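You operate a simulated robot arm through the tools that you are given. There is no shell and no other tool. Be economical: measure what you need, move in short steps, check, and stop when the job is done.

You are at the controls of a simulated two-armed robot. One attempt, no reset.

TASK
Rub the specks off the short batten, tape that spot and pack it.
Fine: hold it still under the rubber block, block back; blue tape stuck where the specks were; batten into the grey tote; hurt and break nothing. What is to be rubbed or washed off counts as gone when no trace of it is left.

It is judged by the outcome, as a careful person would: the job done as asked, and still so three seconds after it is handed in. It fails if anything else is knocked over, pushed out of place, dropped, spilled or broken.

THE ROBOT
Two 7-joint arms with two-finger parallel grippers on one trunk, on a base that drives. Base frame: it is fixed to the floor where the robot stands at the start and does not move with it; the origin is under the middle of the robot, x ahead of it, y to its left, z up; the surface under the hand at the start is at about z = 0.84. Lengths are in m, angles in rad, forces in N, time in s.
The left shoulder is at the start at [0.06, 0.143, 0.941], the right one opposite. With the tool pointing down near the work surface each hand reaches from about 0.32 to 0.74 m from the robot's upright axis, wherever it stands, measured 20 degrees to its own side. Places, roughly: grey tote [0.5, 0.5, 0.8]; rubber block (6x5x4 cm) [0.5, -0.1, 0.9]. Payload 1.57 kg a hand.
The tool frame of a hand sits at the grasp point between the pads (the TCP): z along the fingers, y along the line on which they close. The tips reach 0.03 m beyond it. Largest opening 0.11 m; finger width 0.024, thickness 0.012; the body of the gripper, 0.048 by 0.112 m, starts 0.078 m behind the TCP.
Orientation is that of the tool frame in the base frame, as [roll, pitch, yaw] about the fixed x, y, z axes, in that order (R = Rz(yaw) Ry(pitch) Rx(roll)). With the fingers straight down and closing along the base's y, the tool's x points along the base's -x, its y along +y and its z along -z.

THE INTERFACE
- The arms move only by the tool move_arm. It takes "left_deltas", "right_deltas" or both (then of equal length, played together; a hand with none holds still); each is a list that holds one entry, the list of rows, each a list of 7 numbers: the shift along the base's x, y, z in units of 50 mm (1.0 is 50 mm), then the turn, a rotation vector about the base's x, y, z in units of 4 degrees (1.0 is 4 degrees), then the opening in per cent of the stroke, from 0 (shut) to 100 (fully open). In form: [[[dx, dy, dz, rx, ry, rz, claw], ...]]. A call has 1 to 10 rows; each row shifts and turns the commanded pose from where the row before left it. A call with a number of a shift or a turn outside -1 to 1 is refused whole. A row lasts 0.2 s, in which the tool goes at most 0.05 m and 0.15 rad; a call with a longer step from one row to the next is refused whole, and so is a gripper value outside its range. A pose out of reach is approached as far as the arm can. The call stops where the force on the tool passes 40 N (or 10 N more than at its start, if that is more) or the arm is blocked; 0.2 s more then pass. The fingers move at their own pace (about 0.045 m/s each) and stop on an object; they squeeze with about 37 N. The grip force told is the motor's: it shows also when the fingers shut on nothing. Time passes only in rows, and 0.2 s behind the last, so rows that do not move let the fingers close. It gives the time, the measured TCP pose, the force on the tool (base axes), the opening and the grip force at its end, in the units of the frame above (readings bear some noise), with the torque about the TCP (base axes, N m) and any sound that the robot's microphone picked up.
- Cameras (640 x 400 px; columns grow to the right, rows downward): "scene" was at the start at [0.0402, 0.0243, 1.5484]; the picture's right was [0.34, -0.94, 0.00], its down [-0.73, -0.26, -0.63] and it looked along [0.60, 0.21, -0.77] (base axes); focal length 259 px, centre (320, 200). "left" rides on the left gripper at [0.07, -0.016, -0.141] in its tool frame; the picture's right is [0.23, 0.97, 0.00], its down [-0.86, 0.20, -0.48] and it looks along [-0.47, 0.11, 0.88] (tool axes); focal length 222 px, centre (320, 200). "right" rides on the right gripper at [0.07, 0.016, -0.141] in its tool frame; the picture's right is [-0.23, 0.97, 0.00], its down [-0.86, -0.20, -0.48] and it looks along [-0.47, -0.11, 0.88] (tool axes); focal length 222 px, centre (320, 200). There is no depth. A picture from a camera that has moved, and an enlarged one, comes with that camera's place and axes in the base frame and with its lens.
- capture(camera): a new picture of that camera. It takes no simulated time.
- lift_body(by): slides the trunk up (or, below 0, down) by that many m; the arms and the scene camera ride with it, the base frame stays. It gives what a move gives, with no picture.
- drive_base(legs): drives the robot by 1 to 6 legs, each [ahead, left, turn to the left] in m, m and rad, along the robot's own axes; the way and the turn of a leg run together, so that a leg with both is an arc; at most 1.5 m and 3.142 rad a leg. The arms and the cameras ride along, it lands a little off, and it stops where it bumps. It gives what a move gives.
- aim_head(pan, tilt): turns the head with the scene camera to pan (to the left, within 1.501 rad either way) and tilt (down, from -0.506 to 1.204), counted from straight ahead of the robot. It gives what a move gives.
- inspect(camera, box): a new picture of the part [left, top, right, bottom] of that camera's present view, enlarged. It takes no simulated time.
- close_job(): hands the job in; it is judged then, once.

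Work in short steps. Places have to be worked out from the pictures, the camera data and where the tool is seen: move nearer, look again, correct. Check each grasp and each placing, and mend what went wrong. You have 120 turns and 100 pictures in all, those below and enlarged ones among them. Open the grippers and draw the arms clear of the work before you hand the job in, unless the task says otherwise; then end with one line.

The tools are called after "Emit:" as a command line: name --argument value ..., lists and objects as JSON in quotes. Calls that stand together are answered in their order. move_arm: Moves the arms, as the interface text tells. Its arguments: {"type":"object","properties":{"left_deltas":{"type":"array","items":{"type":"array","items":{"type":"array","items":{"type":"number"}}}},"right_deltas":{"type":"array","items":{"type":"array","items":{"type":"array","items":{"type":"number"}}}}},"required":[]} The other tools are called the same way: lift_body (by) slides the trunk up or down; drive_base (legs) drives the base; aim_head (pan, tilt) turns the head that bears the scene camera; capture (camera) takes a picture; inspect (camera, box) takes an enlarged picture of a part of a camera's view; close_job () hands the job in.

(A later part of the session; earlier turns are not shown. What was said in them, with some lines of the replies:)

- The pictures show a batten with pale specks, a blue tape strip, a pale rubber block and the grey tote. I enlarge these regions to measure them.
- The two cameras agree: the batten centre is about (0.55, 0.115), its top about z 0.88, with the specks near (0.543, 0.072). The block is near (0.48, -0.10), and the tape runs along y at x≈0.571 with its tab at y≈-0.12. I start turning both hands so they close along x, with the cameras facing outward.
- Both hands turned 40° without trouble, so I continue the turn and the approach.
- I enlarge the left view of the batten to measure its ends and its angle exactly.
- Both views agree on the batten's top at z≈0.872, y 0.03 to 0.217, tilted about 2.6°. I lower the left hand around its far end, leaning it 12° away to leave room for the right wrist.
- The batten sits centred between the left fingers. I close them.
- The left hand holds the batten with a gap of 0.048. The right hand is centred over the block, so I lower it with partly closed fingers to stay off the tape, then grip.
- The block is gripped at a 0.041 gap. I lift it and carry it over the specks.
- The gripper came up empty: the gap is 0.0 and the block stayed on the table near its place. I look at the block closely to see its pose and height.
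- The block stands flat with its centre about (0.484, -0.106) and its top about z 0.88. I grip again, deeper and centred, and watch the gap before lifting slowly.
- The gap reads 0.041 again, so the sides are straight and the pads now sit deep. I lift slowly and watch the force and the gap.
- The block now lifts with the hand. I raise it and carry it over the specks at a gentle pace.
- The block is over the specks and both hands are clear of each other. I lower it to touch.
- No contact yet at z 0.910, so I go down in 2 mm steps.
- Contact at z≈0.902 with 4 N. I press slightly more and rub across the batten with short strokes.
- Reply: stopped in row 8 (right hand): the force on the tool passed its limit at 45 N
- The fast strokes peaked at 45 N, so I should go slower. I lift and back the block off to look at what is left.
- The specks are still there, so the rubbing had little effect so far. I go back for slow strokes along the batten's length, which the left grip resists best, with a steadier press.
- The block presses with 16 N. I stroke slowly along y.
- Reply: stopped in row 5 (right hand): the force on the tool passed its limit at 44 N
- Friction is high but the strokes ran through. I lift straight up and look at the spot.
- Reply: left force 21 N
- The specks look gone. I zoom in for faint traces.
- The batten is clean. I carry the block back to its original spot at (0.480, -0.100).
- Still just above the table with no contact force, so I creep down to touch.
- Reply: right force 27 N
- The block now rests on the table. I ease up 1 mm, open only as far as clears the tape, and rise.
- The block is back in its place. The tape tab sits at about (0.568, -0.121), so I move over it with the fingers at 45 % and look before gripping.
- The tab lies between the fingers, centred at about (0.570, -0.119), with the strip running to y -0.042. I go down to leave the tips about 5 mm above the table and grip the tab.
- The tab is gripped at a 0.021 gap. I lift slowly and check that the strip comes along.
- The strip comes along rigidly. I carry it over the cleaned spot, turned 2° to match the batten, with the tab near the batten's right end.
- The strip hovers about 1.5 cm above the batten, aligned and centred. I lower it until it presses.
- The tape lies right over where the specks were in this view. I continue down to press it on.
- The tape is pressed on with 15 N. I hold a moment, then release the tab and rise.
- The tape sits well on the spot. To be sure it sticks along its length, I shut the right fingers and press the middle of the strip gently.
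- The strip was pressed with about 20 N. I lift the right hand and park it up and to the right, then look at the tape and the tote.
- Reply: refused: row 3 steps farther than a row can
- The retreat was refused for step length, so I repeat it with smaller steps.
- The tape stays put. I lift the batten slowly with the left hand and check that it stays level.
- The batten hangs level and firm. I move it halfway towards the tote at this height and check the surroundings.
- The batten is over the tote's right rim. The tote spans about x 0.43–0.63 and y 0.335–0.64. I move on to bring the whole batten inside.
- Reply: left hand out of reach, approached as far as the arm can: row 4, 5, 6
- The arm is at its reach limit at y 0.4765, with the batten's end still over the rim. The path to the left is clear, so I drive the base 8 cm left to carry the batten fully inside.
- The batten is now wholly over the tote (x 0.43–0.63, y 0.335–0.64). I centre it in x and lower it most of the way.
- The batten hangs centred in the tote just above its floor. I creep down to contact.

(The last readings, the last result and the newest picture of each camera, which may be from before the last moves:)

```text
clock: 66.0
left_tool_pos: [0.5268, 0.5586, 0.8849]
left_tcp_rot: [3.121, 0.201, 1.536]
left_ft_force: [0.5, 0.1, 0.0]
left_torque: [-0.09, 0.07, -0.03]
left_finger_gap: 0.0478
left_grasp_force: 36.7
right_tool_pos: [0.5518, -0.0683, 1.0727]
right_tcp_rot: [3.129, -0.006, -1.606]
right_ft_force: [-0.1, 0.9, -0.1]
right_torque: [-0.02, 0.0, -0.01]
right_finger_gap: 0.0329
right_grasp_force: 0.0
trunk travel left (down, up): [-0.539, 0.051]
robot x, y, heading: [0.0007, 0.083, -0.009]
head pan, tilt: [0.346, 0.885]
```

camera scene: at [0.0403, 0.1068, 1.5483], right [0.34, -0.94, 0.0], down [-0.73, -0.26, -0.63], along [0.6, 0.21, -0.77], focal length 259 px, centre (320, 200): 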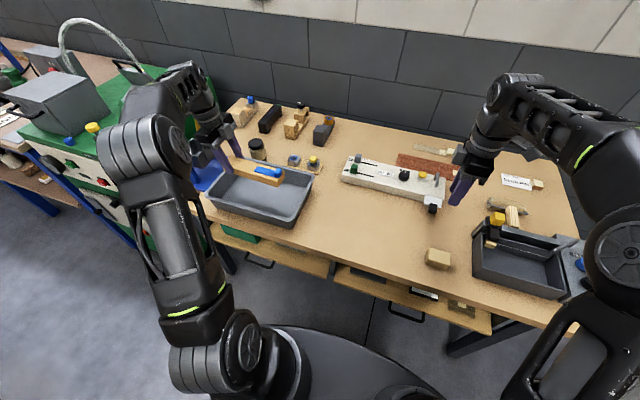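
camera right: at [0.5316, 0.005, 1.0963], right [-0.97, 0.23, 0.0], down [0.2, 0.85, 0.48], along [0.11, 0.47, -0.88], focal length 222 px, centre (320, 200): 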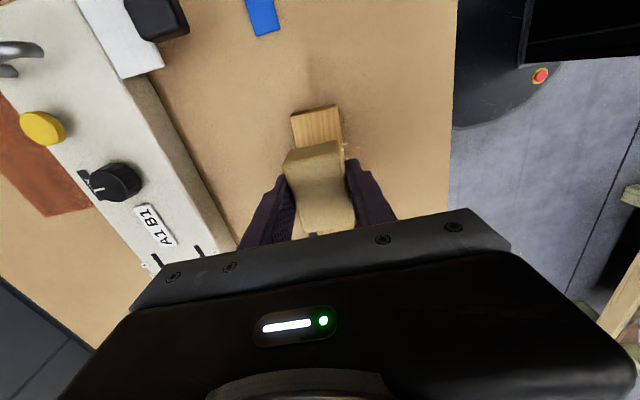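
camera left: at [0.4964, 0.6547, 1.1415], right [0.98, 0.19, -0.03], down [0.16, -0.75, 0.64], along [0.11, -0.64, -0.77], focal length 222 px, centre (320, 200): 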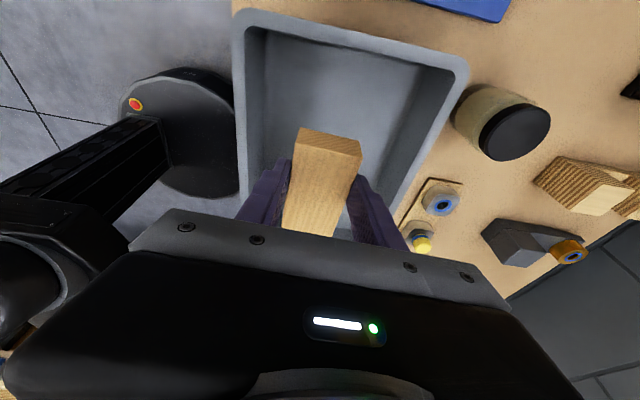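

The torque changed sign, so the batten is touching the tote floor. I go 1 mm more, open partly and rise out along the lean of the hand.

Emit:
move_arm --left_deltas '[[[0, 0, -0.02, 0, 0, 0, 0], [0, 0, 0, 0, 0, 0, 62], [0, 0, 0, 0, 0, 0, 62], [0, 0, 0, 0, 0, 0, 62], [0, 0.03, 0.2, 0, 0, 0, 62], [0, 0.08, 0.6, 0, 0, 0, 62], [0, 0.1, 0.8, 0, 0, 0, 62], [0, 0, 0.9, 0, 0, 0, 62]]]'

Emit:
inspect --camera "scene" --box '[180, 130, 330, 240]'

```text
clock: 67.8
left_tool_pos: [0.5278, 0.569, 0.9984]
left_tcp_rot: [3.118, 0.197, 1.534]
left_ft_force: [0.1, 0.3, 0.5]
left_torque: [0.0, -0.01, 0.04]
left_finger_gap: 0.0682
left_grasp_force: 0.0
left hand out of reach, approached as far as the arm can: row 8
right_tool_pos: [0.5509, -0.0686, 1.0739]
right_tcp_rot: [3.131, -0.006, -1.607]
right_ft_force: [-0.2, -0.2, 0.2]
right_torque: [0.06, 0.0, 0.02]
right_finger_gap: 0.0329
right_grasp_force: 0.0
trunk travel left (down, up): [-0.539, 0.051]
robot x, y, heading: [-0.0021, 0.0801, -0.004]
head pan, tilt: [0.346, 0.885]
```

```text
3.64 times, centred on (255, 185) of scene
camera zoom: at [0.0404, 0.1038, 1.5483], right [0.34, -0.94, 0.0], down [-0.73, -0.26, -0.63], along [0.6, 0.21, -0.77], focal length 941 px, centre (556, 254)
```

zoom: 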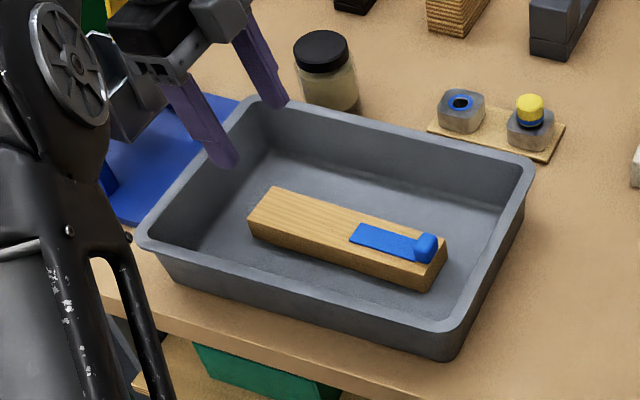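

The batten lies in the tote with the tape on it. I draw the left hand up and back to the robot, open both grippers, and take a last look.

Emit:
move_arm --left_deltas '[[[-0.3, -0.3, 0.5, 0, 0, 0, 62], [-0.5, -0.4, 0.5, 0, 0, 0, 62], [-0.5, -0.5, 0.4, 0, 0, 0, 80], [-0.5, -0.6, 0.1, 0, 0, 0, 100], [-0.4, -0.6, 0, 0, 0, 0, 100], [0, -0.4, 0, 0, 0, 0, 100], [0, 0, 0, 0, 0, 0, 100]]]' --right_deltas '[[[0, 0, 0, 0, 0, 0, 60], [0, 0, 0.2, 0, 0, 0, 80], [0, 0, 0.2, 0, 0, 0, 100], [-0.2, 0, 0, 0, 0, 0, 100], [-0.3, 0, 0, 0, 0, 0, 100], [-0.3, 0, 0, 0, 0, 0, 100], [0, 0, 0, 0, 0, 0, 100]]]'

Emit:
capture --camera "scene"

Emit:
inspect --camera "scene" --box '[180, 130, 330, 240]'

```text
clock: 69.4
left_tool_pos: [0.4135, 0.4317, 1.0711]
left_tcp_rot: [3.121, 0.199, 1.537]
left_ft_force: [-0.9, -0.1, -0.6]
left_torque: [-0.01, -0.01, 0.0]
left_finger_gap: 0.1099
left_grasp_force: 0.1
right_tool_pos: [0.5113, -0.0673, 1.094]
right_tcp_rot: [3.129, -0.006, -1.605]
right_ft_force: [0.0, 0.4, -0.2]
right_torque: [-0.03, 0.01, -0.03]
right_finger_gap: 0.11
right_grasp_force: 0.0
right hand out of reach, approached as far as the arm can: row 3
trunk travel left (down, up): [-0.539, 0.051]
robot x, y, heading: [-0.0012, 0.0799, 0.007]
head pan, tilt: [0.346, 0.885]
```

```text
40 pictures are left
camera scene: at [0.0403, 0.1052, 1.5483], right [0.34, -0.94, 0.0], down [-0.73, -0.26, -0.63], along [0.6, 0.21, -0.77], focal length 259 px, centre (320, 200)
```

scene: 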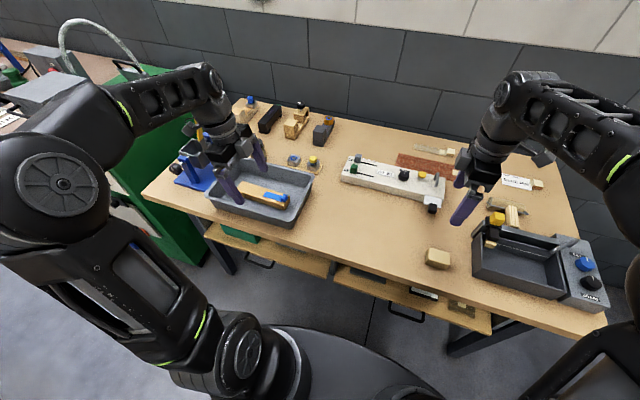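

```text
3.64 times, centred on (255, 185) of scene
camera zoom: at [0.0403, 0.1052, 1.5483], right [0.34, -0.94, 0.0], down [-0.73, -0.26, -0.63], along [0.6, 0.21, -0.77], focal length 941 px, centre (556, 254)
```

zoom: 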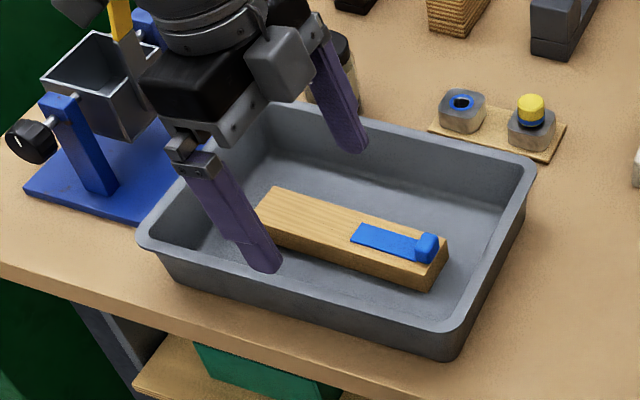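

All is in place. I move the left hand clear of the tote's airspace before handing in.

Emit:
move_arm --left_deltas '[[[0, -0.5, 0.1, 0, 0, 0, 100], [0, -0.7, 0.1, 0, 0, 0, 100], [0, -0.7, 0, 0, 0, 0, 100], [0, -0.6, 0, 0, 0, 0, 100], [0, -0.3, 0, 0, 0, 0, 100]]]'

Emit:
capture --camera "scene"

```text
clock: 70.6
left_tool_pos: [0.4172, 0.2921, 1.082]
left_tcp_rot: [3.12, 0.198, 1.538]
left_ft_force: [0.0, -0.3, 0.1]
left_torque: [0.02, -0.03, 0.01]
left_finger_gap: 0.1097
left_grasp_force: 0.0
right_tool_pos: [0.5107, -0.0692, 1.0936]
right_tcp_rot: [3.132, -0.005, -1.606]
right_ft_force: [-0.3, 0.1, 0.5]
right_torque: [-0.01, 0.04, 0.04]
right_finger_gap: 0.1101
right_grasp_force: 0.1
trunk travel left (down, up): [-0.539, 0.051]
robot x, y, heading: [-0.0005, 0.0811, -0.002]
head pan, tilt: [0.346, 0.885]
```

```text
38 pictures are left
camera scene: at [0.0401, 0.1048, 1.5484], right [0.34, -0.94, 0.0], down [-0.73, -0.26, -0.63], along [0.6, 0.21, -0.77], focal length 259 px, centre (320, 200)
```

scene: 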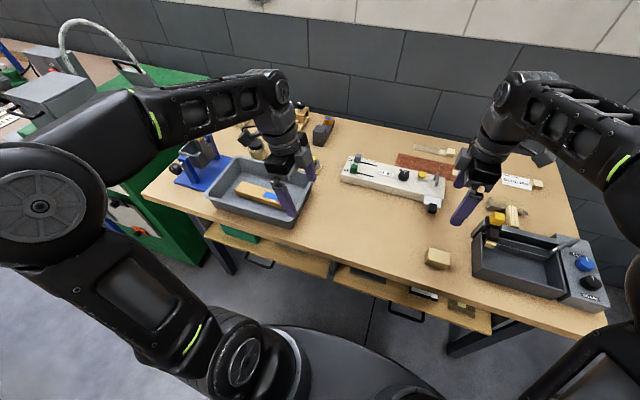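

The batten is packed with its tape on, the block is back, both grippers are open and clear, and nothing else has moved. I hand the job in.

Emit:
close_job

```text
The job is handed in.
```

The specks are rubbed off the batten with no trace left in the close-up. The blue tape is pressed on over that spot, and the batten lies in the grey tote. The rubber block is back where it started, after slipping from the grip once when I first tried to lift it.
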